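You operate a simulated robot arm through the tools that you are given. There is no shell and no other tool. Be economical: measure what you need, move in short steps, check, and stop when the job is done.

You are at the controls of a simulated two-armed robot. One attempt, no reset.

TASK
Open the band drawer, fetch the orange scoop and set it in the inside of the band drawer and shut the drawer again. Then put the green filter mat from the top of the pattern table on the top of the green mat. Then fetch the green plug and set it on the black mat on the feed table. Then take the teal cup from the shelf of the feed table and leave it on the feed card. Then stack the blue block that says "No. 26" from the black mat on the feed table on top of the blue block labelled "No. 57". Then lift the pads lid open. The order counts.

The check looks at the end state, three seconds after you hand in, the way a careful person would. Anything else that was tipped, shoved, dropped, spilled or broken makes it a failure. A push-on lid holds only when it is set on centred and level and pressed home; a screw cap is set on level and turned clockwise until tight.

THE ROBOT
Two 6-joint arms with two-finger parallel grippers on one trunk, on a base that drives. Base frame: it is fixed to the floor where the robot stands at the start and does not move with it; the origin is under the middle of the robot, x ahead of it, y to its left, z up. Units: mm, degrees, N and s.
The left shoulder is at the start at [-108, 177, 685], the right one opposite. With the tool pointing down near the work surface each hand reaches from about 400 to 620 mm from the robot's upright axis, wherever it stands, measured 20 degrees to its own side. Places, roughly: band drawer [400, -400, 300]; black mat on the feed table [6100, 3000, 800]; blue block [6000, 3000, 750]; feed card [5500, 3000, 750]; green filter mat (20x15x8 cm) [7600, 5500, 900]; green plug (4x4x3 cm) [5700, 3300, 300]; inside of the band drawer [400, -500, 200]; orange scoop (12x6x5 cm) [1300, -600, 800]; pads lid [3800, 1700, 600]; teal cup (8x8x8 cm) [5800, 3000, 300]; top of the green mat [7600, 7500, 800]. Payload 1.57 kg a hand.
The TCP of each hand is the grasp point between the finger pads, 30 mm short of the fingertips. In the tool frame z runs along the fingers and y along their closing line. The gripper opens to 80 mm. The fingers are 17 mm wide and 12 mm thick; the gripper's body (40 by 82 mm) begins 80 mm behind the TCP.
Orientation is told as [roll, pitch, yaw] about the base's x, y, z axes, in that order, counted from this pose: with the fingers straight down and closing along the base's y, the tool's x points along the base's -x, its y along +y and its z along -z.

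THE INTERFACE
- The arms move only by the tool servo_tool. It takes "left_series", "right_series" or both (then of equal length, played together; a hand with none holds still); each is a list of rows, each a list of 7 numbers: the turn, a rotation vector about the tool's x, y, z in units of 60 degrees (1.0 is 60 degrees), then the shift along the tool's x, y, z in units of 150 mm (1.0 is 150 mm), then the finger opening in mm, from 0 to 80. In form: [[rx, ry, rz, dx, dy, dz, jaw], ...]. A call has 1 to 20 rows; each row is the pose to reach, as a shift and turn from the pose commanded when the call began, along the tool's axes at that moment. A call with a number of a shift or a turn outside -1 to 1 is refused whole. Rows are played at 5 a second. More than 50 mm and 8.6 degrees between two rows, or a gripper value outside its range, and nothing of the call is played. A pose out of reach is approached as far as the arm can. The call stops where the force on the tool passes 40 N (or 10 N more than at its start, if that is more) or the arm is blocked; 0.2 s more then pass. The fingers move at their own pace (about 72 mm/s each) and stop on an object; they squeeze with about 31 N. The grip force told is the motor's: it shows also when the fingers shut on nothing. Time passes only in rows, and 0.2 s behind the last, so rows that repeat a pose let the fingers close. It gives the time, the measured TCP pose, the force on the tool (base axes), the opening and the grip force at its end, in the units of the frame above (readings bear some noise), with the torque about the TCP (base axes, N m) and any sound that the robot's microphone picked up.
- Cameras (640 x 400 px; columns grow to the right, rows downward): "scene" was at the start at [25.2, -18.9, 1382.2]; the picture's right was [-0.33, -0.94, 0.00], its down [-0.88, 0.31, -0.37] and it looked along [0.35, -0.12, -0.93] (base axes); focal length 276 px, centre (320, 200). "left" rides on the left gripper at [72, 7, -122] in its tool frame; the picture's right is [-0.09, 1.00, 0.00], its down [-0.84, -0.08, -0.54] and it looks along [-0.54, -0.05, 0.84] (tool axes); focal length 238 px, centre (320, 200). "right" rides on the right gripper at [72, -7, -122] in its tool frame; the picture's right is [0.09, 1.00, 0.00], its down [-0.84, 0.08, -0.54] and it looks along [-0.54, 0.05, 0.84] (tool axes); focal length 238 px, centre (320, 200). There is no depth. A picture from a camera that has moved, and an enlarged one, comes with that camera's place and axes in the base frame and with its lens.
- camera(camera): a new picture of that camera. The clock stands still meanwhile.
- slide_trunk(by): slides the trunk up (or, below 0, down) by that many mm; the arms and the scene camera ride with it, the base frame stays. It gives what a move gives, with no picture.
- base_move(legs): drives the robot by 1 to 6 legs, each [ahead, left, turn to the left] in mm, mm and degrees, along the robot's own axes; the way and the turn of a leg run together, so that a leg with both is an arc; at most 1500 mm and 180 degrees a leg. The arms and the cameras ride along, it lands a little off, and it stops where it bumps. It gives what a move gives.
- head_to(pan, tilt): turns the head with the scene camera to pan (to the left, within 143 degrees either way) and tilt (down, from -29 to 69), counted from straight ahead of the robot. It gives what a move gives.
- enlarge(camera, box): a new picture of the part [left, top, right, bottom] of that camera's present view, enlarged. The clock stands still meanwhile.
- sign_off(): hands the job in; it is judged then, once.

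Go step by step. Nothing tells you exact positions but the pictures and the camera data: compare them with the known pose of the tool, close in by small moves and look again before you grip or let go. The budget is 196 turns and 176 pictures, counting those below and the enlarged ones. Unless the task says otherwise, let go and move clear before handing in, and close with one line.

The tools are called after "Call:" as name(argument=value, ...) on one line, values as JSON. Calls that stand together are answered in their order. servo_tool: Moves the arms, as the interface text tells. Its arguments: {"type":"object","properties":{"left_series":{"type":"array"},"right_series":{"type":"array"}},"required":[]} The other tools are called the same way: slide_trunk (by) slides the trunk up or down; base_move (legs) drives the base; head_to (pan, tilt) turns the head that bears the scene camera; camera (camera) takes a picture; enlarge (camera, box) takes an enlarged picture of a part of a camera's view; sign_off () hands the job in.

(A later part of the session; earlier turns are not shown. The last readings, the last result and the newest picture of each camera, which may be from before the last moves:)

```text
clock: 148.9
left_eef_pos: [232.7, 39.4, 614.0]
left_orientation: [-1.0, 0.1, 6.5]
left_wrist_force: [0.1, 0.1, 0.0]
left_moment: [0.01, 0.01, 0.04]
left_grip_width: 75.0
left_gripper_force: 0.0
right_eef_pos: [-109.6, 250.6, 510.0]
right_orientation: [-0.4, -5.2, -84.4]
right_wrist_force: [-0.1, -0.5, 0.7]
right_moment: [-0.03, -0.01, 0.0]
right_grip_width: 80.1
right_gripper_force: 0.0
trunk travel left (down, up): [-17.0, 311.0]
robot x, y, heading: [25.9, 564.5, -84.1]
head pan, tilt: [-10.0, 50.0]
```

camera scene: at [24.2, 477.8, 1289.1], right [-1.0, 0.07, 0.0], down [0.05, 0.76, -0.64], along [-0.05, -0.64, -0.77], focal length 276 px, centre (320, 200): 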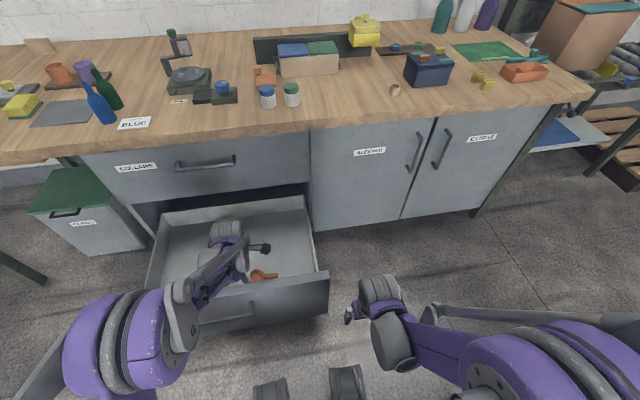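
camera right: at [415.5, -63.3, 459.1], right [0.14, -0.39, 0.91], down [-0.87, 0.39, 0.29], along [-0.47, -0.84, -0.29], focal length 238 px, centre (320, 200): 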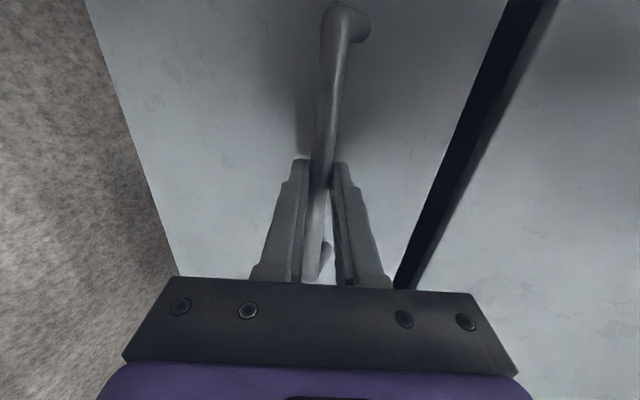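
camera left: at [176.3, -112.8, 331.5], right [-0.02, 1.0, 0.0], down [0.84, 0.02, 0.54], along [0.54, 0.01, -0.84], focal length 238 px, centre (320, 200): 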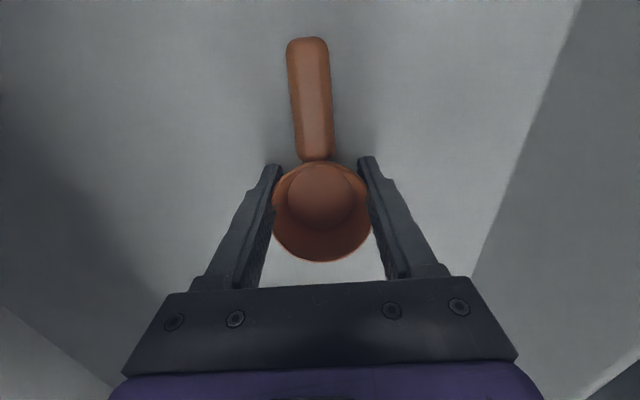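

Call:
base_move(legs=[[-250, 0, 0], [0, 430, 0]])

Call:
servo_tool(right_series=[[0, -0.13, 0, -0.14, 0, 0, 0], [0, -0.26, 0, -0.28, 0, 0, 0], [0, -0.39, 0, -0.42, 0, 0, 0], [0, -0.52, 0, -0.56, 0, 0, 0], [0, -0.65, 0, -0.7, 0, 0, 0], [0, -0.78, 0, -0.84, 0, 0, 0], [0, -0.91, 0, -1, 0, 0, 0]], left_series=[[0, 0, 0, 0, 0.15, 0, 75], [0, 0, 0, 0, 0.3, 0, 75], [0, 0, 0, 0, 0.45, 0, 75], [0, 0, 0, 0, 0.6, 0, 75], [0, 0, 0, 0, 0.75, 0, 75], [0, 0, 0, 0, 0.9, 0, 75], [0, 0, 0, 0, 1, 0, 75]])

Call:
camera(camera="scene")

```text
clock: 154.6
left_eef_pos: [630.0, 330.3, 612.9]
left_orientation: [-0.9, 0.0, 5.8]
left_wrist_force: [0.4, 0.9, -0.2]
left_moment: [-0.01, -0.01, 0.01]
left_grip_width: 74.8
left_gripper_force: 0.0
right_eef_pos: [288.2, 545.1, 509.4]
right_orientation: [-0.4, -5.2, -85.2]
right_wrist_force: [0.2, 0.1, -0.4]
right_moment: [0.01, 0.02, -0.01]
right_grip_width: 80.2
right_gripper_force: 0.1
trunk travel left (down, up): [-17.0, 311.0]
robot x, y, heading: [433.2, 859.7, -84.8]
head pan, tilt: [-10.0, 50.0]
```

```text
clock: 156.2
left_eef_pos: [614.3, 477.1, 611.3]
left_orientation: [-1.1, 0.1, 5.8]
left_wrist_force: [-0.2, 0.4, -0.6]
left_moment: [0.0, -0.01, -0.01]
left_grip_width: 75.0
left_gripper_force: 0.1
right_eef_pos: [303.9, 387.2, 530.8]
right_orientation: [-0.8, -59.8, -84.5]
right_wrist_force: [0.1, -0.4, -0.1]
right_moment: [-0.01, 0.02, 0.01]
right_grip_width: 0.0
right_gripper_force: 21.2
right hand out of reach, approached as far as the arm can: row 7
trunk travel left (down, up): [-17.0, 311.0]
robot x, y, heading: [434.6, 859.5, -84.9]
head pan, tilt: [-10.0, 50.0]
```

```text
129 pictures are left
camera scene: at [426.3, 772.5, 1288.9], right [-1.0, 0.08, 0.0], down [0.06, 0.76, -0.64], along [-0.05, -0.64, -0.77], focal length 276 px, centre (320, 200)
```

scene: 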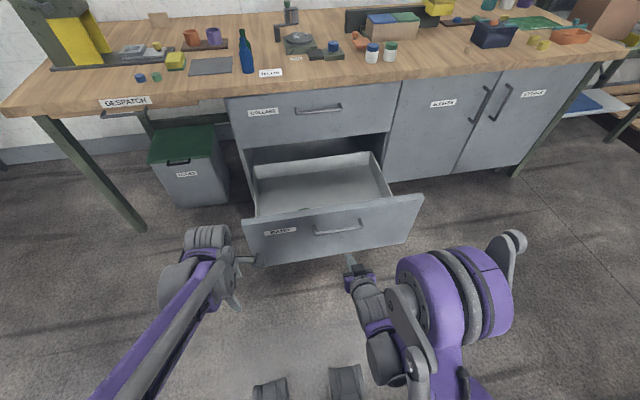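

Call:
servo_tool(right_series=[[0, 0, 0, 0.145, 0, 0.083, 0], [0, 0, 0, 0.289, 0, 0.167, 0]])

Call:
base_move(legs=[[250, 0, 0.5]])

Call:
camera(camera="scene")

```text
clock: 156.8
left_eef_pos: [614.4, 478.9, 611.8]
left_orientation: [-1.0, 0.2, 5.8]
left_wrist_force: [0.4, 0.1, -0.8]
left_moment: [0.0, -0.01, -0.03]
left_grip_width: 75.0
left_gripper_force: 0.0
right_eef_pos: [306.5, 362.3, 506.0]
right_orientation: [-0.8, -59.6, -84.6]
right_wrist_force: [0.4, -0.1, 0.2]
right_moment: [0.01, 0.03, -0.04]
right_grip_width: 0.0
right_gripper_force: 21.2
right hand out of reach, approached as far as the arm can: row 1, 2
trunk travel left (down, up): [-17.0, 311.0]
robot x, y, heading: [433.8, 858.6, -84.6]
head pan, tilt: [-10.0, 50.0]
```

```text
clock: 158.6
left_eef_pos: [642.2, 234.5, 611.1]
left_orientation: [-0.9, 0.1, 6.5]
left_wrist_force: [-0.8, -0.5, -0.9]
left_moment: [0.06, -0.01, 0.03]
left_grip_width: 75.1
left_gripper_force: 0.1
right_eef_pos: [336.2, 114.7, 505.3]
right_orientation: [-0.7, -59.7, -83.9]
right_wrist_force: [0.2, -0.5, -0.3]
right_moment: [0.01, 0.01, 0.02]
right_grip_width: 0.1
right_gripper_force: 21.2
trunk travel left (down, up): [-17.0, 311.0]
robot x, y, heading: [455.3, 612.1, -84.2]
head pan, tilt: [-10.0, 50.0]
```

```text
128 pictures are left
camera scene: at [451.3, 525.6, 1288.9], right [-1.0, 0.07, 0.0], down [0.05, 0.76, -0.64], along [-0.05, -0.64, -0.77], focal length 276 px, centre (320, 200)
```

scene: 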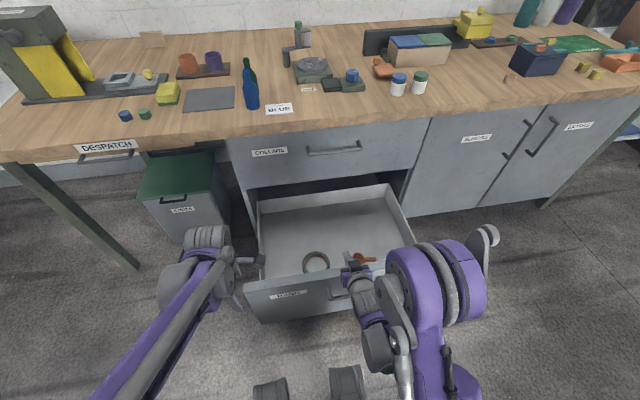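

Call:
enlarge(camera="scene", box=[230, 180, 430, 330])

Call:
camera(camera="right")

```text
2.67 times, centred on (330, 255) of scene
camera zoom: at [451.3, 525.6, 1288.9], right [-1.0, 0.07, 0.0], down [0.05, 0.76, -0.64], along [-0.05, -0.64, -0.77], focal length 737 px, centre (293, 53)
```

zoom: 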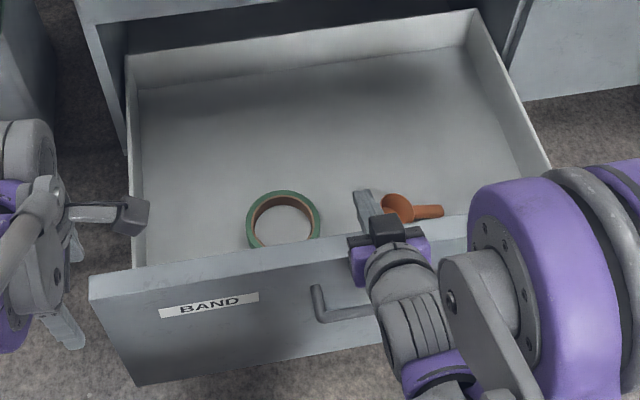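

```text
126 pictures are left
camera right: at [315.9, 255.6, 505.7], right [0.99, 0.14, -0.09], down [0.08, 0.05, 1.0], along [0.15, -0.99, 0.04], focal length 238 px, centre (320, 200)
```

right: 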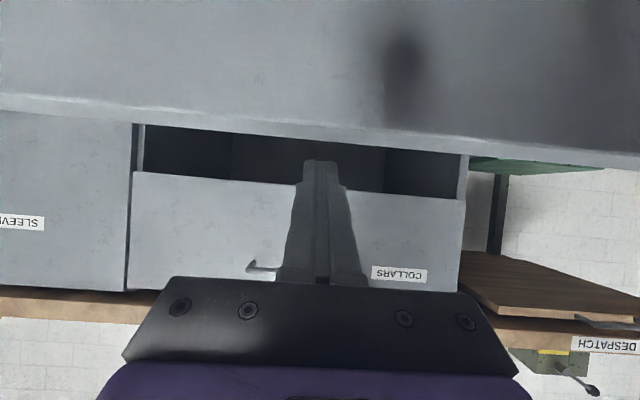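

Call:
base_move(legs=[[-250, 0, 0]])

Call:
slide_trunk(by=-16)

Call:
servo_tool(right_series=[[0, 0, 0, 0, 0, 0.2, 0], [0, 0, 0, 0, 0, 0.4, 0], [0, 0, 0, 0, 0, 0.6, 0], [0, 0, 0, 0.01, 0, 0.78, 0]])

```text
clock: 160.5
left_eef_pos: [617.8, 486.0, 610.9]
left_orientation: [-1.0, 0.1, 6.9]
left_wrist_force: [-0.3, -0.3, 0.0]
left_moment: [-0.02, -0.02, 0.01]
left_grip_width: 75.2
left_gripper_force: 0.1
right_eef_pos: [314.1, 364.3, 505.9]
right_orientation: [-0.9, -59.7, -83.4]
right_wrist_force: [0.0, 0.0, 0.5]
right_moment: [0.03, -0.01, -0.01]
right_grip_width: 0.0
right_gripper_force: 21.6
trunk travel left (down, up): [-17.0, 311.0]
robot x, y, heading: [431.3, 864.7, -83.6]
head pan, tilt: [-10.0, 50.0]
```

```text
clock: 161.1
left_eef_pos: [619.7, 485.8, 595.7]
left_orientation: [-0.9, 0.1, 6.9]
left_wrist_force: [-0.4, 0.2, 0.7]
left_moment: [0.02, 0.02, 0.03]
left_grip_width: 74.9
left_gripper_force: 0.1
right_eef_pos: [313.2, 361.9, 494.1]
right_orientation: [-0.8, -59.5, -83.3]
right_wrist_force: [-0.8, 0.2, 0.7]
right_moment: [-0.06, -0.03, -0.01]
right_grip_width: 0.0
right_gripper_force: 21.5
trunk travel left (down, up): [-1.0, 327.0]
robot x, y, heading: [427.9, 859.4, -83.5]
head pan, tilt: [-10.0, 50.0]
```

```text
clock: 162.1
left_eef_pos: [619.0, 484.6, 595.1]
left_orientation: [-1.0, 0.2, 7.0]
left_wrist_force: [-0.4, -0.4, 0.2]
left_moment: [-0.01, 0.04, 0.0]
left_grip_width: 74.8
left_gripper_force: 0.1
right_eef_pos: [323.2, 261.0, 432.7]
right_orientation: [-0.8, -59.5, -83.3]
right_wrist_force: [0.9, -0.5, -0.3]
right_moment: [-0.01, -0.01, 0.01]
right_grip_width: 0.0
right_gripper_force: 21.4
trunk travel left (down, up): [-1.0, 327.0]
robot x, y, heading: [430.5, 858.7, -83.2]
head pan, tilt: [-10.0, 50.0]
```

Call:
servo_tool(right_series=[[0, 0, 0, -0.1, 0, -0.06, 0], [0, 0, 0, -0.2, 0, -0.117, 0]])

Call:
base_move(legs=[[150, 0, -0.8]])

Call:
camera(camera="right")

```text
clock: 162.7
left_eef_pos: [618.2, 486.0, 595.1]
left_orientation: [-1.1, 0.0, 6.9]
left_wrist_force: [-0.5, -0.1, -0.6]
left_moment: [0.0, 0.01, -0.01]
left_grip_width: 75.0
left_gripper_force: 0.0
right_eef_pos: [323.0, 262.9, 468.1]
right_orientation: [-0.7, -59.4, -83.4]
right_wrist_force: [0.2, -0.7, 1.0]
right_moment: [-0.01, -0.01, -0.01]
right_grip_width: 0.1
right_gripper_force: 21.4
trunk travel left (down, up): [-1.0, 327.0]
robot x, y, heading: [432.0, 862.8, -83.5]
head pan, tilt: [-10.0, 50.0]
```

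```text
clock: 164.1
left_eef_pos: [630.5, 334.7, 594.8]
left_orientation: [-1.1, 0.0, 6.2]
left_wrist_force: [0.0, 0.3, 0.5]
left_moment: [-0.03, 0.01, 0.03]
left_grip_width: 74.9
left_gripper_force: 0.1
right_eef_pos: [330.7, 117.0, 465.8]
right_orientation: [-0.8, -59.4, -84.1]
right_wrist_force: [0.8, 0.5, -0.7]
right_moment: [-0.01, 0.02, 0.03]
right_grip_width: 0.2
right_gripper_force: 21.6
trunk travel left (down, up): [-1.0, 327.0]
robot x, y, heading: [448.1, 710.6, -84.3]
head pan, tilt: [-10.0, 50.0]
```

```text
125 pictures are left
camera right: at [311.0, 257.8, 467.2], right [0.99, 0.14, -0.09], down [0.08, 0.05, 1.0], along [0.14, -0.99, 0.04], focal length 238 px, centre (320, 200)
```

right: 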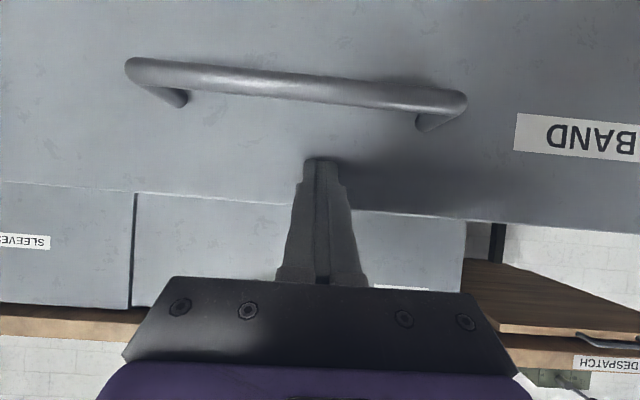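

Fingertips are against the panel above the handle. Pushing the drawer shut with the base.

Call:
base_move(legs=[[270, 0, 0]])

Call:
camera(camera="scene")

```text
clock: 166.0
left_eef_pos: [656.8, 65.2, 595.9]
left_orientation: [-1.0, 0.0, 6.2]
left_wrist_force: [0.4, 0.4, 0.5]
left_moment: [-0.01, 0.0, 0.01]
left_grip_width: 74.7
left_gripper_force: 0.0
right_eef_pos: [357.2, -153.4, 467.4]
right_orientation: [-0.8, -59.4, -84.2]
right_wrist_force: [0.1, 0.0, -1.0]
right_moment: [0.02, -0.02, 0.01]
right_grip_width: 0.1
right_gripper_force: 21.3
trunk travel left (down, up): [-1.0, 327.0]
robot x, y, heading: [469.4, 445.5, -84.3]
head pan, tilt: [-10.0, 50.0]
```

```text
124 pictures are left
camera scene: at [466.0, 356.5, 1277.4], right [-1.0, 0.08, 0.0], down [0.06, 0.76, -0.64], along [-0.05, -0.64, -0.77], focal length 276 px, centre (320, 200)
```

scene: 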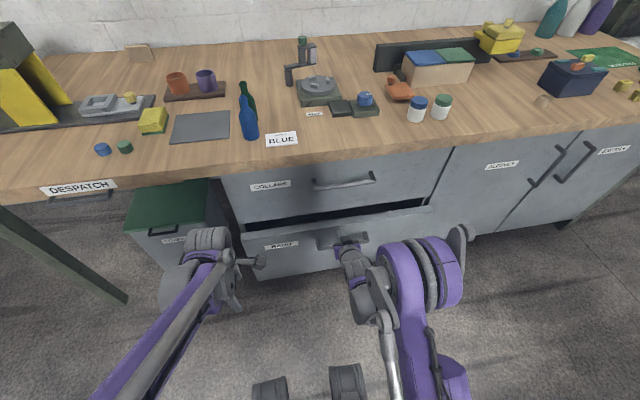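

Call:
base_move(legs=[[80, 0, 0]])

Call:
enlarge(camera="scene", box=[190, 160, 450, 300])

```text
clock: 167.0
left_eef_pos: [660.0, 3.9, 594.8]
left_orientation: [-1.0, 0.2, 6.1]
left_wrist_force: [0.3, 1.1, -1.2]
left_moment: [0.01, 0.03, -0.03]
left_grip_width: 75.2
left_gripper_force: 0.1
right_eef_pos: [361.4, -208.2, 465.8]
right_orientation: [-0.6, -59.1, -84.1]
right_wrist_force: [-0.4, 0.2, -0.7]
right_moment: [-0.06, 0.03, 0.02]
right_grip_width: 0.0
right_gripper_force: 20.7
trunk travel left (down, up): [-1.0, 327.0]
robot x, y, heading: [481.5, 382.1, -84.7]
head pan, tilt: [-10.0, 50.0]
stopped in leg 1: the force on the tool passed its limit at 119 N (the readings are from after the stop); the commanded pose is now the measured one
```

```text
2.46 times, centred on (320, 230) of scene
camera zoom: at [471.8, 295.9, 1277.4], right [-1.0, 0.08, 0.0], down [0.06, 0.76, -0.64], along [-0.05, -0.64, -0.77], focal length 680 px, centre (320, 126)
```

zoom: 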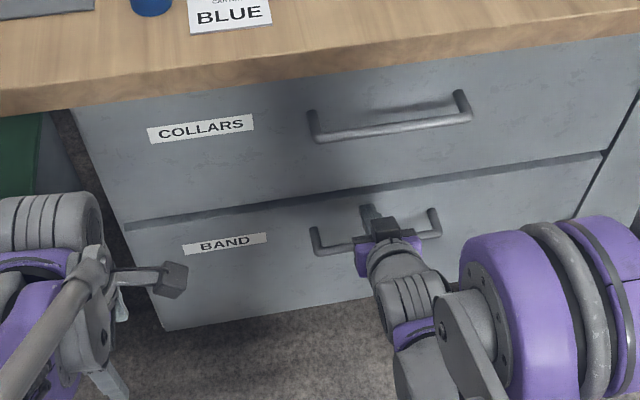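

Call:
base_move(legs=[[-350, 0, 0]])

Call:
slide_trunk(by=250)

Call:
servo_tool(right_series=[[0, 0.14, 0, 0.05, 0, -0.1, 40], [0, 0.28, 0, 0.1, 0, -0.2, 80], [0, 0.42, 0, 0.15, 0, -0.3, 80], [0, 0.56, 0, 0.2, 0, -0.4, 80], [0, 0.7, 0, 0.25, 0, -0.5, 80], [0, 0.84, 0, 0.3, 0, -0.6, 80], [0, 0.98, 0, 0.35, 0, -0.7, 80]], left_series=[[0, 0, 0.14, 0, 0, 0, 80], [0, 0, 0.28, 0, 0, 0, 80], [0, 0, 0.42, 0, 0, 0, 80], [0, 0, 0.56, 0, 0, 0, 80], [0, 0, 0.7, 0, 0, 0, 80], [0, 0, 0.84, 0, 0, 0, 80], [0, 0, 0.98, 0, 0, 0, 80]])

Call:
servo_tool(left_series=[[0, 0, 0.14, 0, 0, 0, 80], [0, 0, 0.28, 0, 0, 0, 80], [0, 0, 0.42, 0, 0, 0, 80], [0, 0, 0.53, 0, 0, 0, 80]], right_series=[[0, 0, 0, 0.2, 0, 0, 80], [0, 0, 0, 0.4, 0, 0, 80], [0, 0, 0, 0.6, 0, 0, 80], [0, 0, 0, 0.8, 0, 0, 80]])

Call:
base_move(legs=[[0, 0, 84.5]])

Call:
head_to(pan=0, tilt=20)

Call:
camera(camera="scene")

```text
clock: 169.3
left_eef_pos: [627.2, 353.7, 595.0]
left_orientation: [-1.0, 0.1, 6.1]
left_wrist_force: [-0.3, 0.0, 0.4]
left_moment: [0.01, 0.02, 0.03]
left_grip_width: 74.9
left_gripper_force: 0.3
right_eef_pos: [327.5, 141.0, 467.4]
right_orientation: [-0.6, -59.1, -84.2]
right_wrist_force: [1.0, -1.0, 0.1]
right_moment: [-0.04, 0.01, -0.02]
right_grip_width: 0.0
right_gripper_force: 21.3
trunk travel left (down, up): [-1.0, 327.0]
robot x, y, heading: [444.1, 732.0, -84.5]
head pan, tilt: [-10.0, 50.0]
```

```text
clock: 171.9
left_eef_pos: [628.4, 353.7, 844.3]
left_orientation: [-1.0, 0.2, 5.9]
left_wrist_force: [0.1, -0.3, 0.5]
left_moment: [0.01, 0.03, 0.03]
left_grip_width: 75.2
left_gripper_force: 0.0
right_eef_pos: [328.5, 141.8, 716.9]
right_orientation: [-0.7, -59.1, -84.1]
right_wrist_force: [-1.4, 0.5, -0.4]
right_moment: [0.0, 0.0, 0.01]
right_grip_width: 0.1
right_gripper_force: 21.6
trunk travel left (down, up): [-251.0, 77.0]
robot x, y, heading: [441.7, 732.0, -84.5]
head pan, tilt: [-10.0, 50.0]
```

```text
clock: 173.5
left_eef_pos: [628.1, 352.5, 843.8]
left_orientation: [-0.6, -0.8, -53.0]
left_wrist_force: [-0.2, 1.2, -0.3]
left_moment: [0.01, -0.03, -0.04]
left_grip_width: 80.2
left_gripper_force: 0.0
right_eef_pos: [317.7, 257.5, 725.3]
right_orientation: [-0.4, -0.2, -84.9]
right_wrist_force: [0.5, 0.2, -0.5]
right_moment: [0.01, 0.0, -0.04]
right_grip_width: 80.2
right_gripper_force: 0.1
trunk travel left (down, up): [-251.0, 77.0]
robot x, y, heading: [444.3, 729.3, -84.8]
head pan, tilt: [-10.0, 50.0]
```

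```text
clock: 174.5
left_eef_pos: [627.6, 353.2, 845.4]
left_orientation: [0.0, -1.1, -84.7]
left_wrist_force: [1.1, -0.4, 0.0]
left_moment: [0.01, 0.01, 0.01]
left_grip_width: 80.2
left_gripper_force: 0.1
right_eef_pos: [308.6, 378.1, 725.1]
right_orientation: [-0.4, -0.3, -84.8]
right_wrist_force: [-0.2, 0.3, 0.0]
right_moment: [-0.01, 0.01, 0.0]
right_grip_width: 79.8
right_gripper_force: 0.1
trunk travel left (down, up): [-251.0, 77.0]
robot x, y, heading: [444.6, 734.9, -84.3]
head pan, tilt: [-10.0, 50.0]
```

```text
clock: 178.5
left_eef_pos: [837.4, 881.8, 844.7]
left_orientation: [-0.1, -1.0, 0.4]
left_wrist_force: [0.3, 0.0, 0.8]
left_moment: [0.02, 0.0, 0.01]
left_grip_width: 80.2
left_gripper_force: 0.0
right_eef_pos: [787.3, 567.3, 725.3]
right_orientation: [-0.4, -0.3, 0.2]
right_wrist_force: [0.3, -0.4, -0.2]
right_moment: [0.03, -0.02, 0.0]
right_grip_width: 79.9
right_gripper_force: 0.0
trunk travel left (down, up): [-251.0, 77.0]
robot x, y, heading: [444.8, 733.3, 0.4]
head pan, tilt: [-10.0, 50.0]
```

```text
clock: 179.5
left_eef_pos: [837.6, 881.9, 845.0]
left_orientation: [-0.2, -1.0, 0.4]
left_wrist_force: [0.7, 0.2, -0.5]
left_moment: [0.01, 0.0, 0.01]
left_grip_width: 80.0
left_gripper_force: 0.0
right_eef_pos: [786.6, 567.0, 725.4]
right_orientation: [-0.4, -0.3, 0.1]
right_wrist_force: [0.1, -0.1, 0.3]
right_moment: [0.02, -0.02, -0.01]
right_grip_width: 80.0
right_gripper_force: 0.0
trunk travel left (down, up): [-251.0, 77.0]
robot x, y, heading: [443.3, 731.8, 0.5]
head pan, tilt: [0.0, 20.0]
```

```text
122 pictures are left
camera scene: at [495.6, 732.4, 1574.2], right [0.01, -1.0, 0.0], down [-0.34, 0.0, -0.94], along [0.94, 0.01, -0.34], focal length 276 px, centre (320, 200)
```

scene: 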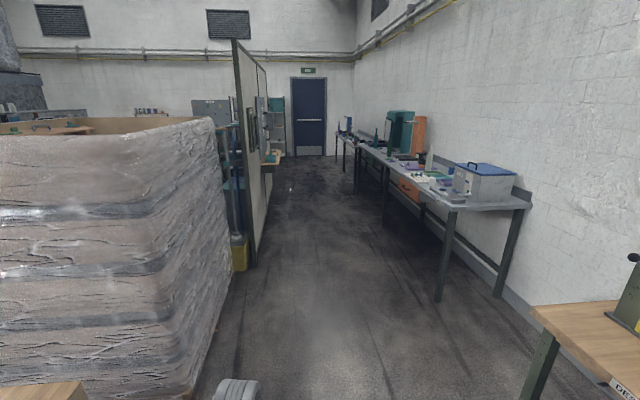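

Call:
base_move(legs=[[1500, -150, -0.4], [1500, 0, 0], [1500, 0, 0]])

Call:
head_to(pan=20, tilt=20)

Call:
camera(camera="scene")

Call:
head_to(pan=80, tilt=20)

Call:
camera(camera="scene")

```text
refused: leg 1 is longer than a leg can be; nothing moved
```

```text
clock: 180.3
left_eef_pos: [836.9, 881.5, 845.0]
left_orientation: [0.0, -1.0, 0.4]
left_wrist_force: [-0.8, -0.4, 0.2]
left_moment: [0.0, 0.0, 0.01]
left_grip_width: 79.9
left_gripper_force: 0.0
right_eef_pos: [787.1, 566.3, 725.2]
right_orientation: [-0.4, -0.3, 0.1]
right_wrist_force: [0.0, 0.2, 0.0]
right_moment: [-0.01, 0.03, 0.03]
right_grip_width: 79.9
right_gripper_force: 0.1
trunk travel left (down, up): [-251.0, 77.0]
robot x, y, heading: [445.7, 733.1, 0.4]
head pan, tilt: [20.0, 20.0]
```

```text
121 pictures are left
camera scene: at [489.7, 764.2, 1574.2], right [0.35, -0.94, 0.0], down [-0.32, -0.12, -0.94], along [0.88, 0.33, -0.34], focal length 276 px, centre (320, 200)
```

scene: 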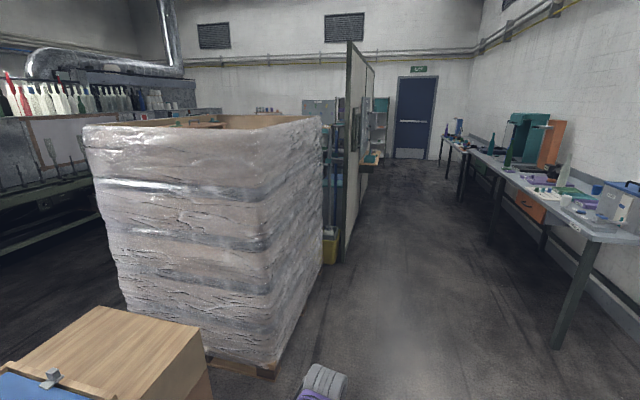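

```text
clock: 181.6
left_eef_pos: [838.4, 881.6, 844.7]
left_orientation: [-0.1, -1.0, 0.4]
left_wrist_force: [0.1, 0.0, 0.8]
left_moment: [-0.06, 0.03, 0.0]
left_grip_width: 79.9
left_gripper_force: 0.1
right_eef_pos: [787.4, 565.8, 724.6]
right_orientation: [-0.4, -0.3, 0.1]
right_wrist_force: [0.3, 0.3, 0.5]
right_moment: [0.0, -0.03, 0.0]
right_grip_width: 79.9
right_gripper_force: 0.0
trunk travel left (down, up): [-251.0, 77.0]
robot x, y, heading: [442.1, 732.5, 0.6]
head pan, tilt: [80.0, 20.0]
```

```text
120 pictures are left
camera scene: at [417.9, 823.5, 1574.2], right [0.99, -0.17, 0.0], down [-0.06, -0.34, -0.94], along [0.16, 0.93, -0.34], focal length 276 px, centre (320, 200)
```

scene: 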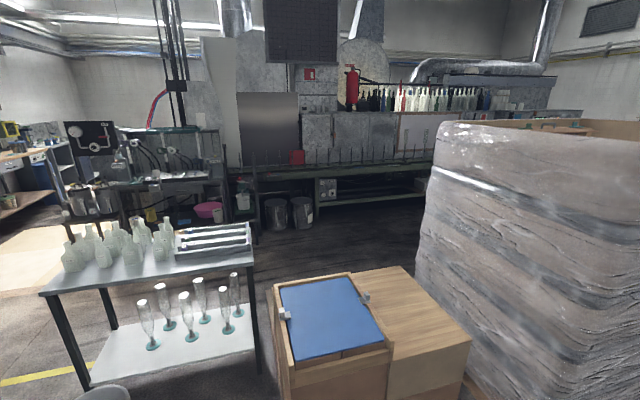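

Call:
base_move(legs=[[1450, -150, -0.4], [1500, 0, 0], [1500, 0, 0]])

Call:
head_to(pan=30, tilt=20)

Call:
camera(camera="scene")

Call:
head_to(pan=90, tilt=20)

Call:
camera(camera="scene")

```text
clock: 202.6
left_eef_pos: [5222.3, 737.3, 845.1]
left_orientation: [-0.1, -1.0, -0.3]
left_wrist_force: [-0.9, 0.3, -0.1]
left_moment: [0.0, 0.0, 0.0]
left_grip_width: 80.1
left_gripper_force: 0.0
right_eef_pos: [5167.5, 422.6, 722.7]
right_orientation: [-0.4, -0.3, -0.6]
right_wrist_force: [0.0, 0.8, -0.8]
right_moment: [0.02, 0.01, 0.0]
right_grip_width: 79.9
right_gripper_force: 0.1
trunk travel left (down, up): [-251.0, 77.0]
robot x, y, heading: [4825.0, 592.5, -0.4]
head pan, tilt: [80.0, 20.0]
```

```text
clock: 203.8
left_eef_pos: [5220.4, 736.4, 845.4]
left_orientation: [0.0, -1.0, -0.3]
left_wrist_force: [0.3, -0.5, -0.1]
left_moment: [-0.01, 0.0, 0.0]
left_grip_width: 79.9
left_gripper_force: 0.1
right_eef_pos: [5166.2, 422.5, 724.1]
right_orientation: [-0.5, -0.3, -0.6]
right_wrist_force: [-0.5, -0.3, 0.8]
right_moment: [-0.01, 0.01, -0.03]
right_grip_width: 79.7
right_gripper_force: 0.1
trunk travel left (down, up): [-251.0, 77.0]
robot x, y, heading: [4822.2, 592.5, -0.5]
head pan, tilt: [30.0, 20.0]
```

```text
119 pictures are left
camera scene: at [4865.0, 639.0, 1574.2], right [0.5, -0.87, 0.0], down [-0.3, -0.17, -0.94], along [0.82, 0.47, -0.34], focal length 276 px, centre (320, 200)
```

scene: 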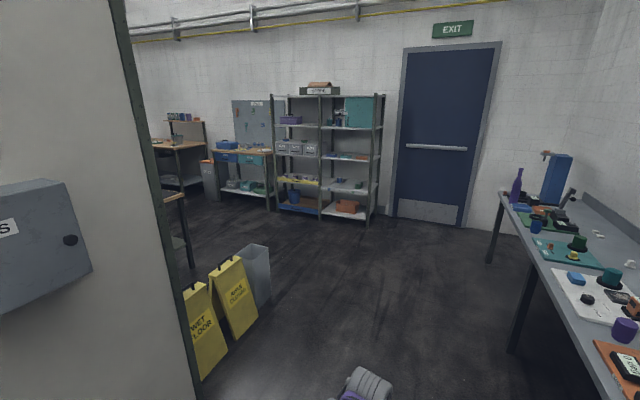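

```text
clock: 205.1
left_eef_pos: [5221.4, 737.0, 844.7]
left_orientation: [-0.1, -1.1, -0.3]
left_wrist_force: [0.0, 0.5, 0.4]
left_moment: [-0.02, -0.02, 0.04]
left_grip_width: 80.0
left_gripper_force: 0.0
right_eef_pos: [5165.9, 422.2, 724.3]
right_orientation: [-0.3, -0.3, -0.6]
right_wrist_force: [-0.8, 0.1, -0.4]
right_moment: [-0.02, -0.01, 0.01]
right_grip_width: 79.8
right_gripper_force: 0.0
trunk travel left (down, up): [-251.0, 77.0]
robot x, y, heading: [4823.6, 589.6, -0.5]
head pan, tilt: [90.0, 20.0]
```

```text
118 pictures are left
camera scene: at [4784.7, 685.9, 1574.2], right [1.0, -0.01, 0.0], down [0.0, -0.34, -0.94], along [0.01, 0.94, -0.34], focal length 276 px, centre (320, 200)
```

scene: 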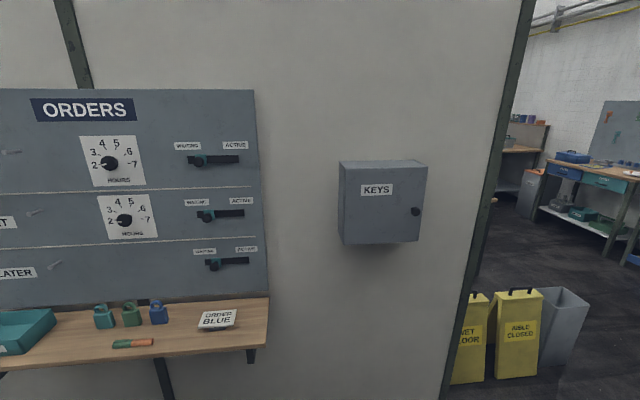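

Call:
base_move(legs=[[1500, 0, 0], [650, 0, 0], [0, 0, 90]])

Call:
head_to(pan=0, tilt=20)

Call:
camera(camera="scene")

Call:
head_to(pan=40, tilt=25)

Call:
camera(camera="scene")

```text
clock: 219.7
left_eef_pos: [6816.8, 1012.2, 838.4]
left_orientation: [-0.5, -0.2, 89.9]
left_wrist_force: [-0.4, 0.4, 1.1]
left_moment: [0.04, 0.0, 0.01]
left_grip_width: 80.1
left_gripper_force: 0.0
right_eef_pos: [7132.8, 958.2, 720.5]
right_orientation: [-0.8, 0.5, 89.7]
right_wrist_force: [0.0, -0.2, -0.1]
right_moment: [-0.03, -0.04, -0.01]
right_grip_width: 79.8
right_gripper_force: 0.1
trunk travel left (down, up): [-251.0, 77.0]
robot x, y, heading: [6970.3, 606.1, 90.0]
head pan, tilt: [90.0, 20.0]
stopped in leg 3: the robot was blocked; the commanded pose is now the measured one
```

```text
clock: 221.4
left_eef_pos: [6818.1, 1012.9, 836.9]
left_orientation: [-0.6, 0.0, 89.9]
left_wrist_force: [0.0, -0.6, -0.2]
left_moment: [-0.04, -0.01, 0.0]
left_grip_width: 80.1
left_gripper_force: 0.0
right_eef_pos: [7132.4, 958.5, 719.8]
right_orientation: [-0.7, 0.7, 89.8]
right_wrist_force: [-0.8, -0.2, -0.3]
right_moment: [-0.02, 0.0, -0.02]
right_grip_width: 80.4
right_gripper_force: 0.1
trunk travel left (down, up): [-251.0, 77.0]
robot x, y, heading: [6970.6, 605.9, 90.1]
head pan, tilt: [0.0, 20.0]
```

```text
117 pictures are left
camera scene: at [6957.6, 681.9, 1573.1], right [1.0, 0.0, 0.01], down [0.01, -0.36, -0.93], along [0.0, 0.93, -0.36], focal length 276 px, centre (320, 200)
```

scene: 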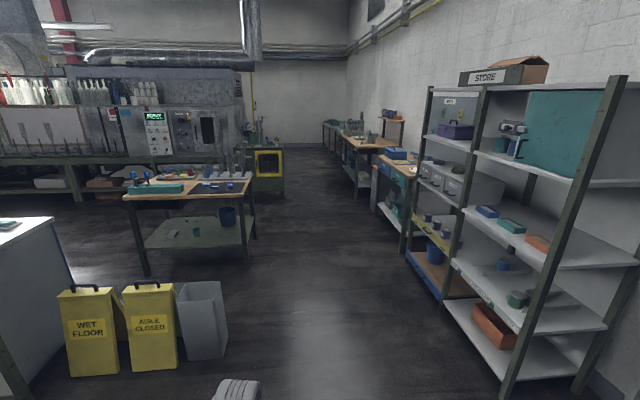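

```text
clock: 222.4
left_eef_pos: [6817.5, 1011.9, 838.2]
left_orientation: [-0.5, 0.0, 90.0]
left_wrist_force: [-0.1, -0.3, -0.2]
left_moment: [0.06, -0.03, 0.0]
left_grip_width: 79.9
left_gripper_force: 0.0
right_eef_pos: [7131.3, 958.2, 721.2]
right_orientation: [-0.8, 0.5, 89.7]
right_wrist_force: [0.0, -0.1, 0.0]
right_moment: [0.01, 0.02, -0.02]
right_grip_width: 80.1
right_gripper_force: 0.1
trunk travel left (down, up): [-251.0, 77.0]
robot x, y, heading: [6972.7, 603.1, 90.3]
head pan, tilt: [40.0, 25.0]
```

```text
116 pictures are left
camera scene: at [6898.7, 659.3, 1565.0], right [0.77, 0.64, -0.01], down [0.28, -0.34, -0.9], along [-0.58, 0.69, -0.44], focal length 276 px, centre (320, 200)
```

scene: 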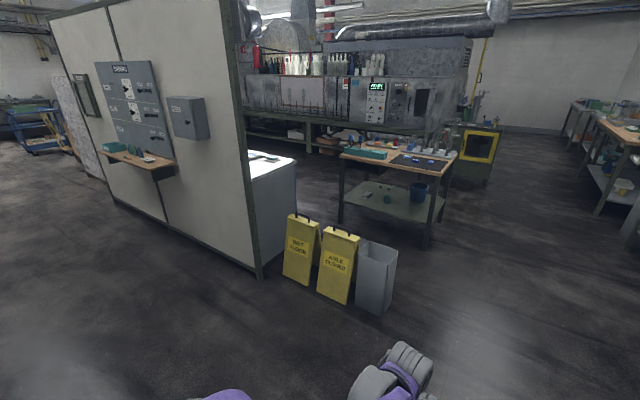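

Call:
base_move(legs=[[300, 0, 0]])

Call:
head_to(pan=-140, tilt=30)

Call:
camera(camera="scene")

Call:
head_to(pan=140, tilt=30)

Call:
camera(camera="scene")

```text
clock: 224.5
left_eef_pos: [6825.1, 1303.5, 845.2]
left_orientation: [-0.1, -0.9, 90.0]
left_wrist_force: [-1.4, 0.4, 0.0]
left_moment: [-0.03, 0.01, -0.01]
left_grip_width: 80.3
left_gripper_force: 0.1
right_eef_pos: [7138.3, 1250.9, 723.7]
right_orientation: [-0.4, -0.3, 89.5]
right_wrist_force: [0.4, 1.2, 1.0]
right_moment: [-0.04, 0.03, -0.02]
right_grip_width: 80.2
right_gripper_force: 0.1
trunk travel left (down, up): [-251.0, 77.0]
robot x, y, heading: [6970.5, 905.7, 90.0]
head pan, tilt: [40.0, 25.0]
```

```text
clock: 227.2
left_eef_pos: [6824.2, 1302.8, 845.8]
left_orientation: [-0.1, -0.9, 89.8]
left_wrist_force: [0.7, -0.6, 0.1]
left_moment: [0.0, 0.01, -0.02]
left_grip_width: 80.2
left_gripper_force: 0.1
right_eef_pos: [7139.2, 1248.7, 724.6]
right_orientation: [-0.4, -0.3, 89.6]
right_wrist_force: [-0.5, 0.6, 0.5]
right_moment: [-0.02, 0.02, -0.02]
right_grip_width: 80.1
right_gripper_force: 0.1
trunk travel left (down, up): [-251.0, 77.0]
robot x, y, heading: [6969.3, 908.7, 90.1]
head pan, tilt: [-140.0, 30.0]
```

```text
115 pictures are left
camera scene: at [7027.1, 797.9, 1558.2], right [-0.77, -0.64, 0.0], down [-0.32, 0.38, -0.87], along [0.56, -0.66, -0.5], focal length 276 px, centre (320, 200)
```

scene: 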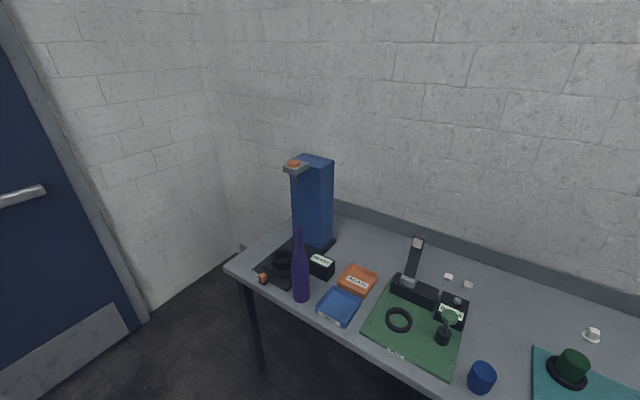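

```text
clock: 231.1
left_eef_pos: [6824.4, 1303.6, 846.2]
left_orientation: [-0.1, -0.9, 89.9]
left_wrist_force: [-0.8, -0.6, 0.0]
left_moment: [0.03, 0.02, 0.03]
left_grip_width: 80.0
left_gripper_force: 0.1
right_eef_pos: [7139.0, 1249.8, 723.7]
right_orientation: [-0.5, -0.2, 89.6]
right_wrist_force: [-0.2, 0.2, -0.1]
right_moment: [-0.01, 0.03, 0.01]
right_grip_width: 80.0
right_gripper_force: 0.1
trunk travel left (down, up): [-251.0, 77.0]
robot x, y, heading: [6969.9, 909.9, 90.1]
head pan, tilt: [140.0, 30.0]
```

```text
114 pictures are left
camera scene: at [6910.8, 798.0, 1558.2], right [-0.77, 0.64, 0.0], down [0.32, 0.38, -0.87], along [-0.56, -0.66, -0.5], focal length 276 px, centre (320, 200)
```

scene: 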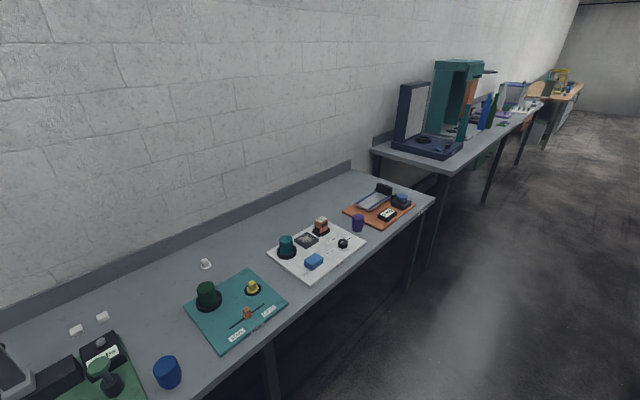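

Call:
base_move(legs=[[1490, 100, 0], [1500, 0, 0]])

Call:
head_to(pan=-30, tilt=25)

Call:
camera(camera="scene")

Call:
head_to(pan=70, tilt=25)

Call:
camera(camera="scene")

```text
clock: 245.5
left_eef_pos: [6790.9, 4306.3, 844.8]
left_orientation: [-0.2, -1.1, 87.9]
left_wrist_force: [-0.3, 0.4, 0.2]
left_moment: [0.01, 0.0, 0.0]
left_grip_width: 79.9
left_gripper_force: 0.1
right_eef_pos: [7103.9, 4242.0, 724.7]
right_orientation: [-0.4, -0.3, 87.5]
right_wrist_force: [0.3, 0.0, 0.0]
right_moment: [0.0, 0.0, 0.01]
right_grip_width: 80.1
right_gripper_force: 0.1
trunk travel left (down, up): [-251.0, 77.0]
robot x, y, heading: [6925.8, 3909.8, 88.0]
head pan, tilt: [140.0, 30.0]
```

```text
clock: 248.1
left_eef_pos: [6791.8, 4307.2, 846.1]
left_orientation: [-0.2, -1.1, 87.8]
left_wrist_force: [0.2, 0.1, 0.5]
left_moment: [-0.04, -0.03, -0.03]
left_grip_width: 80.2
left_gripper_force: 0.1
right_eef_pos: [7104.1, 4241.2, 724.7]
right_orientation: [-0.4, -0.3, 87.6]
right_wrist_force: [0.3, 0.0, 0.1]
right_moment: [-0.02, 0.01, 0.0]
right_grip_width: 80.0
right_gripper_force: 0.0
trunk travel left (down, up): [-251.0, 77.0]
robot x, y, heading: [6922.7, 3905.9, 87.8]
head pan, tilt: [-30.0, 25.0]
```

```text
113 pictures are left
camera scene: at [6969.4, 3943.5, 1566.1], right [0.85, -0.53, 0.0], down [-0.22, -0.36, -0.91], along [0.48, 0.77, -0.42], focal length 276 px, centre (320, 200)
```

scene: 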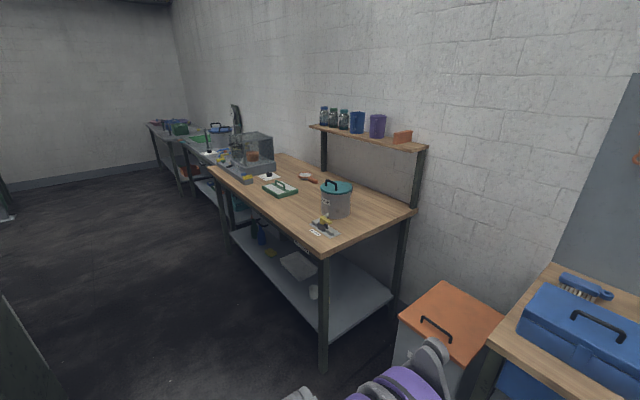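

```text
clock: 249.9
left_eef_pos: [6789.8, 4306.1, 844.6]
left_orientation: [-0.2, -1.0, 87.9]
left_wrist_force: [-0.1, 0.0, 0.2]
left_moment: [0.02, 0.0, 0.02]
left_grip_width: 80.1
left_gripper_force: 0.0
right_eef_pos: [7103.9, 4240.6, 724.2]
right_orientation: [-0.4, -0.3, 87.5]
right_wrist_force: [0.4, 0.1, 0.2]
right_moment: [0.0, 0.02, 0.0]
right_grip_width: 80.1
right_gripper_force: 0.1
trunk travel left (down, up): [-251.0, 77.0]
robot x, y, heading: [6922.7, 3904.5, 87.9]
head pan, tilt: [70.0, 25.0]
```

```text
112 pictures are left
camera scene: at [6835.2, 3900.0, 1566.1], right [0.38, 0.93, 0.0], down [0.39, -0.16, -0.91], along [-0.84, 0.34, -0.42], focal length 276 px, centre (320, 200)
```

scene: 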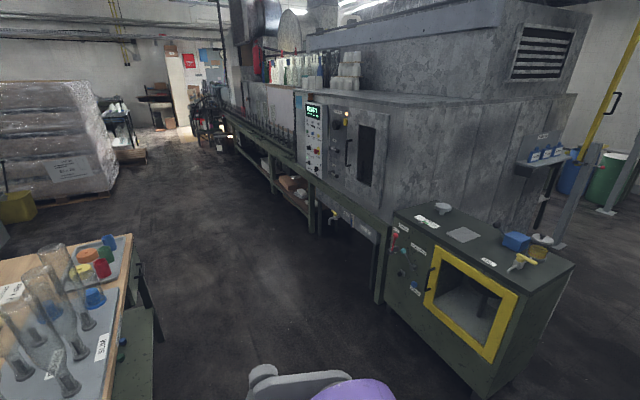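

Call:
base_move(legs=[[1450, 0, 0], [0, 0, -86], [130, 0, 0]])

Call:
head_to(pan=10, tilt=45)

Call:
camera(camera="scene")

```text
clock: 261.2
left_eef_pos: [7398.1, 5482.4, 845.3]
left_orientation: [0.1, 0.7, 1.6]
left_wrist_force: [-6.8, -0.1, -1.7]
left_moment: [-0.07, -0.06, 0.45]
left_grip_width: 79.7
left_gripper_force: 0.1
right_eef_pos: [7358.7, 5167.1, 725.7]
right_orientation: [-0.3, -0.3, 0.6]
right_wrist_force: [0.5, 0.2, -0.2]
right_moment: [0.01, -0.02, 0.0]
right_grip_width: 80.0
right_gripper_force: 0.0
trunk travel left (down, up): [-251.0, 77.0]
robot x, y, heading: [7015.3, 5332.4, 0.8]
head pan, tilt: [70.0, 25.0]
stopped in leg 3: the force on the tool passed its limit at 102 N (the readings are from after the stop); the commanded pose is now the measured one
```

```text
clock: 262.5
left_eef_pos: [7397.7, 5483.2, 846.6]
left_orientation: [-0.1, 0.6, 1.6]
left_wrist_force: [-15.9, -0.5, -4.1]
left_moment: [-0.2, -0.2, 0.85]
left_grip_width: 79.6
left_gripper_force: 0.0
right_eef_pos: [7359.8, 5166.6, 725.8]
right_orientation: [-0.4, -0.5, 0.6]
right_wrist_force: [0.9, 0.3, 0.1]
right_moment: [0.01, -0.03, 0.01]
right_grip_width: 79.9
right_gripper_force: 0.0
trunk travel left (down, up): [-251.0, 77.0]
robot x, y, heading: [7012.5, 5328.7, 0.9]
head pan, tilt: [10.0, 45.0]
```

```text
111 pictures are left
camera scene: at [7051.0, 5345.2, 1535.6], right [0.19, -0.98, 0.0], down [-0.69, -0.13, -0.71], along [0.7, 0.13, -0.71], focal length 276 px, centre (320, 200)
```

scene: 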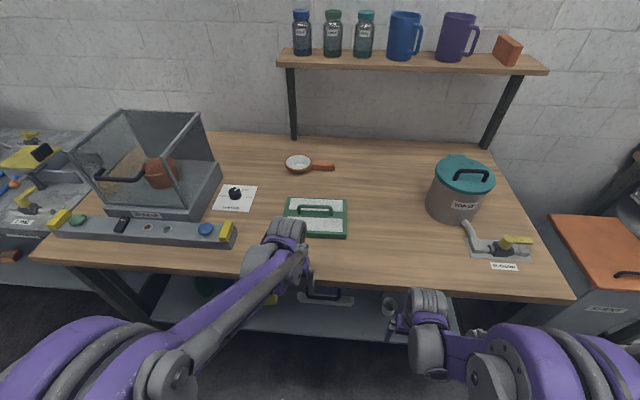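

Call:
base_move(legs=[[-80, 0, 0]])

Call:
slide_trunk(by=77)

Call:
servo_tool(left_series=[[0, 0, -0.14, 0, 0, -0.2, 80], [0, 0, -0.28, 0, 0, -0.4, 80], [0, 0, -0.42, 0, 0, -0.6, 80], [0, 0, -0.56, 0, 0, -0.6, 80], [0, 0, -0.7, 0, 0, -0.6, 80], [0, 0, -0.84, 0, 0, -0.6, 80], [0, 0, -0.98, 0, 0, -0.6, 80]])

Call:
servo_tool(left_series=[[0, 0, -0.14, 0, 0, 0, 80], [0, 0, -0.28, 0, 0, 0, 80], [0, 0, -0.42, 0, 0, 0, 80], [0, 0, -0.53, 0, 0, 0, 80]])

Call:
camera(camera="scene")

```text
clock: 263.5
left_eef_pos: [7318.6, 5482.0, 845.1]
left_orientation: [0.0, 0.6, 1.5]
left_wrist_force: [-0.3, -0.1, 0.6]
left_moment: [0.03, -0.01, -0.01]
left_grip_width: 80.1
left_gripper_force: 0.1
right_eef_pos: [7280.9, 5166.6, 724.9]
right_orientation: [-0.4, -0.3, 0.7]
right_wrist_force: [-0.3, 0.0, 0.8]
right_moment: [-0.05, -0.03, -0.03]
right_grip_width: 79.9
right_gripper_force: 0.0
trunk travel left (down, up): [-251.0, 77.0]
robot x, y, heading: [6933.9, 5329.3, 1.1]
head pan, tilt: [10.0, 45.0]
```

```text
clock: 264.7
left_eef_pos: [7317.7, 5482.1, 922.9]
left_orientation: [0.0, 0.6, 1.6]
left_wrist_force: [-0.6, -0.3, 0.8]
left_moment: [0.02, -0.02, 0.02]
left_grip_width: 79.8
left_gripper_force: 0.0
right_eef_pos: [7278.2, 5166.5, 801.2]
right_orientation: [-0.3, -0.3, 0.5]
right_wrist_force: [-0.3, -0.2, -0.1]
right_moment: [0.0, -0.04, 0.01]
right_grip_width: 79.9
right_gripper_force: 0.0
trunk travel left (down, up): [-328.0, 0.0]
robot x, y, heading: [6935.1, 5327.5, 1.1]
head pan, tilt: [10.0, 45.0]
```

```text
clock: 266.3
left_eef_pos: [7319.1, 5483.3, 1013.4]
left_orientation: [0.5, 0.4, 60.6]
left_wrist_force: [-0.6, -0.4, -0.2]
left_moment: [-0.03, 0.0, -0.01]
left_grip_width: 80.0
left_gripper_force: 0.0
right_eef_pos: [7279.6, 5166.6, 802.9]
right_orientation: [-0.3, -0.2, 0.6]
right_wrist_force: [0.2, 0.1, -0.5]
right_moment: [0.01, 0.02, -0.01]
right_grip_width: 79.9
right_gripper_force: 0.0
trunk travel left (down, up): [-328.0, 0.0]
robot x, y, heading: [6933.8, 5328.4, 1.2]
head pan, tilt: [10.0, 45.0]
```

```text
clock: 267.3
left_eef_pos: [7319.2, 5482.4, 1012.3]
left_orientation: [0.6, -0.1, 92.4]
left_wrist_force: [0.9, -1.2, 0.1]
left_moment: [0.0, 0.0, 0.01]
left_grip_width: 80.1
left_gripper_force: 0.1
right_eef_pos: [7279.7, 5166.6, 800.7]
right_orientation: [-0.2, -0.3, 0.6]
right_wrist_force: [-0.6, -0.1, 0.0]
right_moment: [0.01, 0.0, 0.0]
right_grip_width: 79.8
right_gripper_force: 0.1
trunk travel left (down, up): [-328.0, 0.0]
robot x, y, heading: [6931.8, 5329.7, 1.1]
head pan, tilt: [10.0, 45.0]
```

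```text
110 pictures are left
camera scene: at [6970.4, 5343.8, 1616.9], right [0.19, -0.98, 0.0], down [-0.69, -0.13, -0.71], along [0.69, 0.13, -0.71], focal length 276 px, centre (320, 200)
```

scene: 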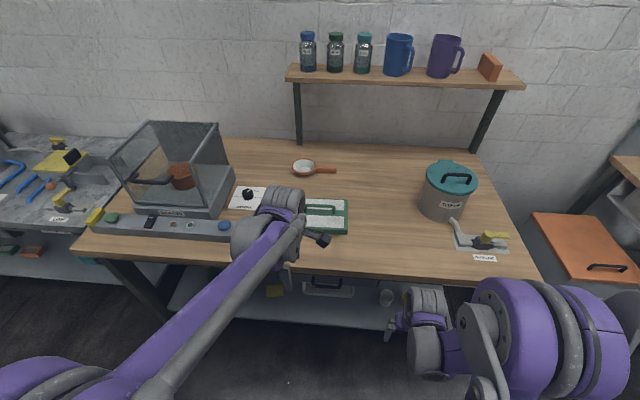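

Call:
servo_tool(right_series=[[0, 0, 0, 0.2, 0, -0.25, 80], [0, 0, 0, 0.4, 0, -0.5, 80], [0, 0, 0, 0.4, 0, -0.75, 80], [0, 0, 0, 0.4, 0, -1, 80]])

Call:
base_move(legs=[[120, 0, 0]])

Call:
servo_tool(left_series=[[0, 0, 0, 0, -0.3, 0, 80], [0, 0, 0, 0, -0.6, 0, 80], [0, 0, 0, 0, -0.9, 0, 80], [0, 0, 0, 0, -1.0, 0, 80]])

Call:
camera(camera="left")

```text
clock: 268.3
left_eef_pos: [7318.0, 5481.7, 1012.7]
left_orientation: [0.6, 0.0, 92.2]
left_wrist_force: [0.0, -0.4, 0.1]
left_moment: [-0.01, 0.02, 0.02]
left_grip_width: 79.8
left_gripper_force: 0.1
right_eef_pos: [7217.4, 5166.3, 952.1]
right_orientation: [-0.4, -0.4, 0.6]
right_wrist_force: [-1.4, 0.4, 0.4]
right_moment: [-0.01, 0.0, -0.01]
right_grip_width: 79.9
right_gripper_force: 0.0
trunk travel left (down, up): [-328.0, 0.0]
robot x, y, heading: [6937.8, 5328.6, 0.7]
head pan, tilt: [10.0, 45.0]
```

```text
clock: 269.5
left_eef_pos: [7438.1, 5485.7, 1013.0]
left_orientation: [0.7, -0.1, 92.4]
left_wrist_force: [0.4, 0.7, 1.3]
left_moment: [0.02, 0.01, 0.0]
left_grip_width: 79.8
left_gripper_force: 0.1
right_eef_pos: [7336.2, 5169.2, 950.3]
right_orientation: [-0.3, -0.3, 0.7]
right_wrist_force: [-0.6, 0.2, -0.6]
right_moment: [0.0, 0.01, 0.0]
right_grip_width: 80.0
right_gripper_force: 0.1
trunk travel left (down, up): [-328.0, 0.0]
robot x, y, heading: [7058.9, 5331.2, 1.0]
head pan, tilt: [10.0, 45.0]
```

```text
clock: 270.5
left_eef_pos: [7588.1, 5490.2, 1012.0]
left_orientation: [0.6, 0.1, 92.2]
left_wrist_force: [0.7, 0.8, 0.6]
left_moment: [-0.02, 0.03, -0.01]
left_grip_width: 79.9
left_gripper_force: 0.1
right_eef_pos: [7336.7, 5168.9, 951.0]
right_orientation: [-0.2, -0.3, 0.6]
right_wrist_force: [-0.1, -0.1, -0.6]
right_moment: [0.01, 0.02, 0.0]
right_grip_width: 80.3
right_gripper_force: 0.0
trunk travel left (down, up): [-328.0, 0.0]
robot x, y, heading: [7051.0, 5329.9, 1.3]
head pan, tilt: [10.0, 45.0]
```

```text
109 pictures are left
camera left: at [7586.5, 5418.5, 1133.9], right [-1.0, 0.05, 0.01], down [0.05, 0.84, 0.54], along [0.02, 0.54, -0.84], focal length 238 px, centre (320, 200)
```

left: 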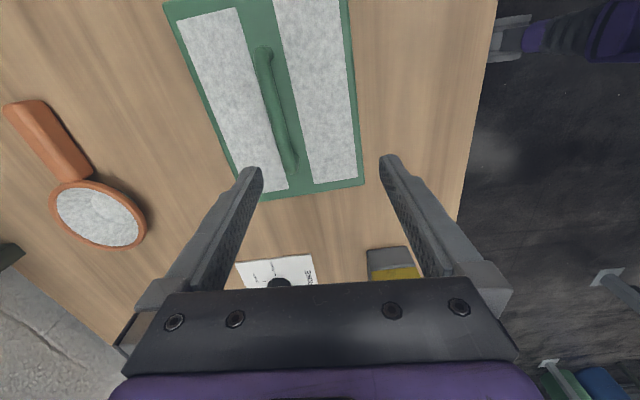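

Call:
servo_tool(left_series=[[0, 0, -0.02, 0.1, -0.11, 0.1, 60], [0, 0, -0.04, 0.2, -0.225, 0.2, 50], [0, 0, -0.04, 0.2, -0.225, 0.35, 50]])

Call:
camera(camera="left")

```text
clock: 271.3
left_eef_pos: [7622.4, 5462.3, 958.2]
left_orientation: [0.7, 0.0, 94.7]
left_wrist_force: [0.3, -1.0, 0.5]
left_moment: [0.02, -0.02, 0.03]
left_grip_width: 50.2
left_gripper_force: 0.1
right_eef_pos: [7337.9, 5168.5, 952.1]
right_orientation: [-0.4, -0.2, 0.7]
right_wrist_force: [-0.6, 0.3, 0.4]
right_moment: [0.04, 0.0, -0.03]
right_grip_width: 80.1
right_gripper_force: 0.2
trunk travel left (down, up): [-328.0, 0.0]
robot x, y, heading: [7056.0, 5335.1, 0.7]
head pan, tilt: [10.0, 45.0]
```

```text
108 pictures are left
camera left: at [7624.3, 5390.4, 1079.8], right [-1.0, 0.01, 0.01], down [0.01, 0.84, 0.54], along [0.0, 0.54, -0.84], focal length 238 px, centre (320, 200)
```

left: 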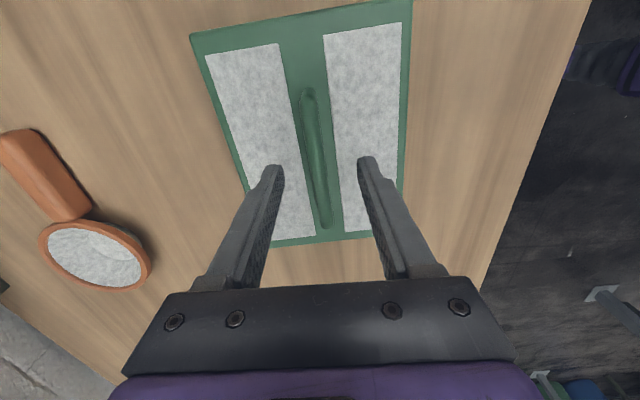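

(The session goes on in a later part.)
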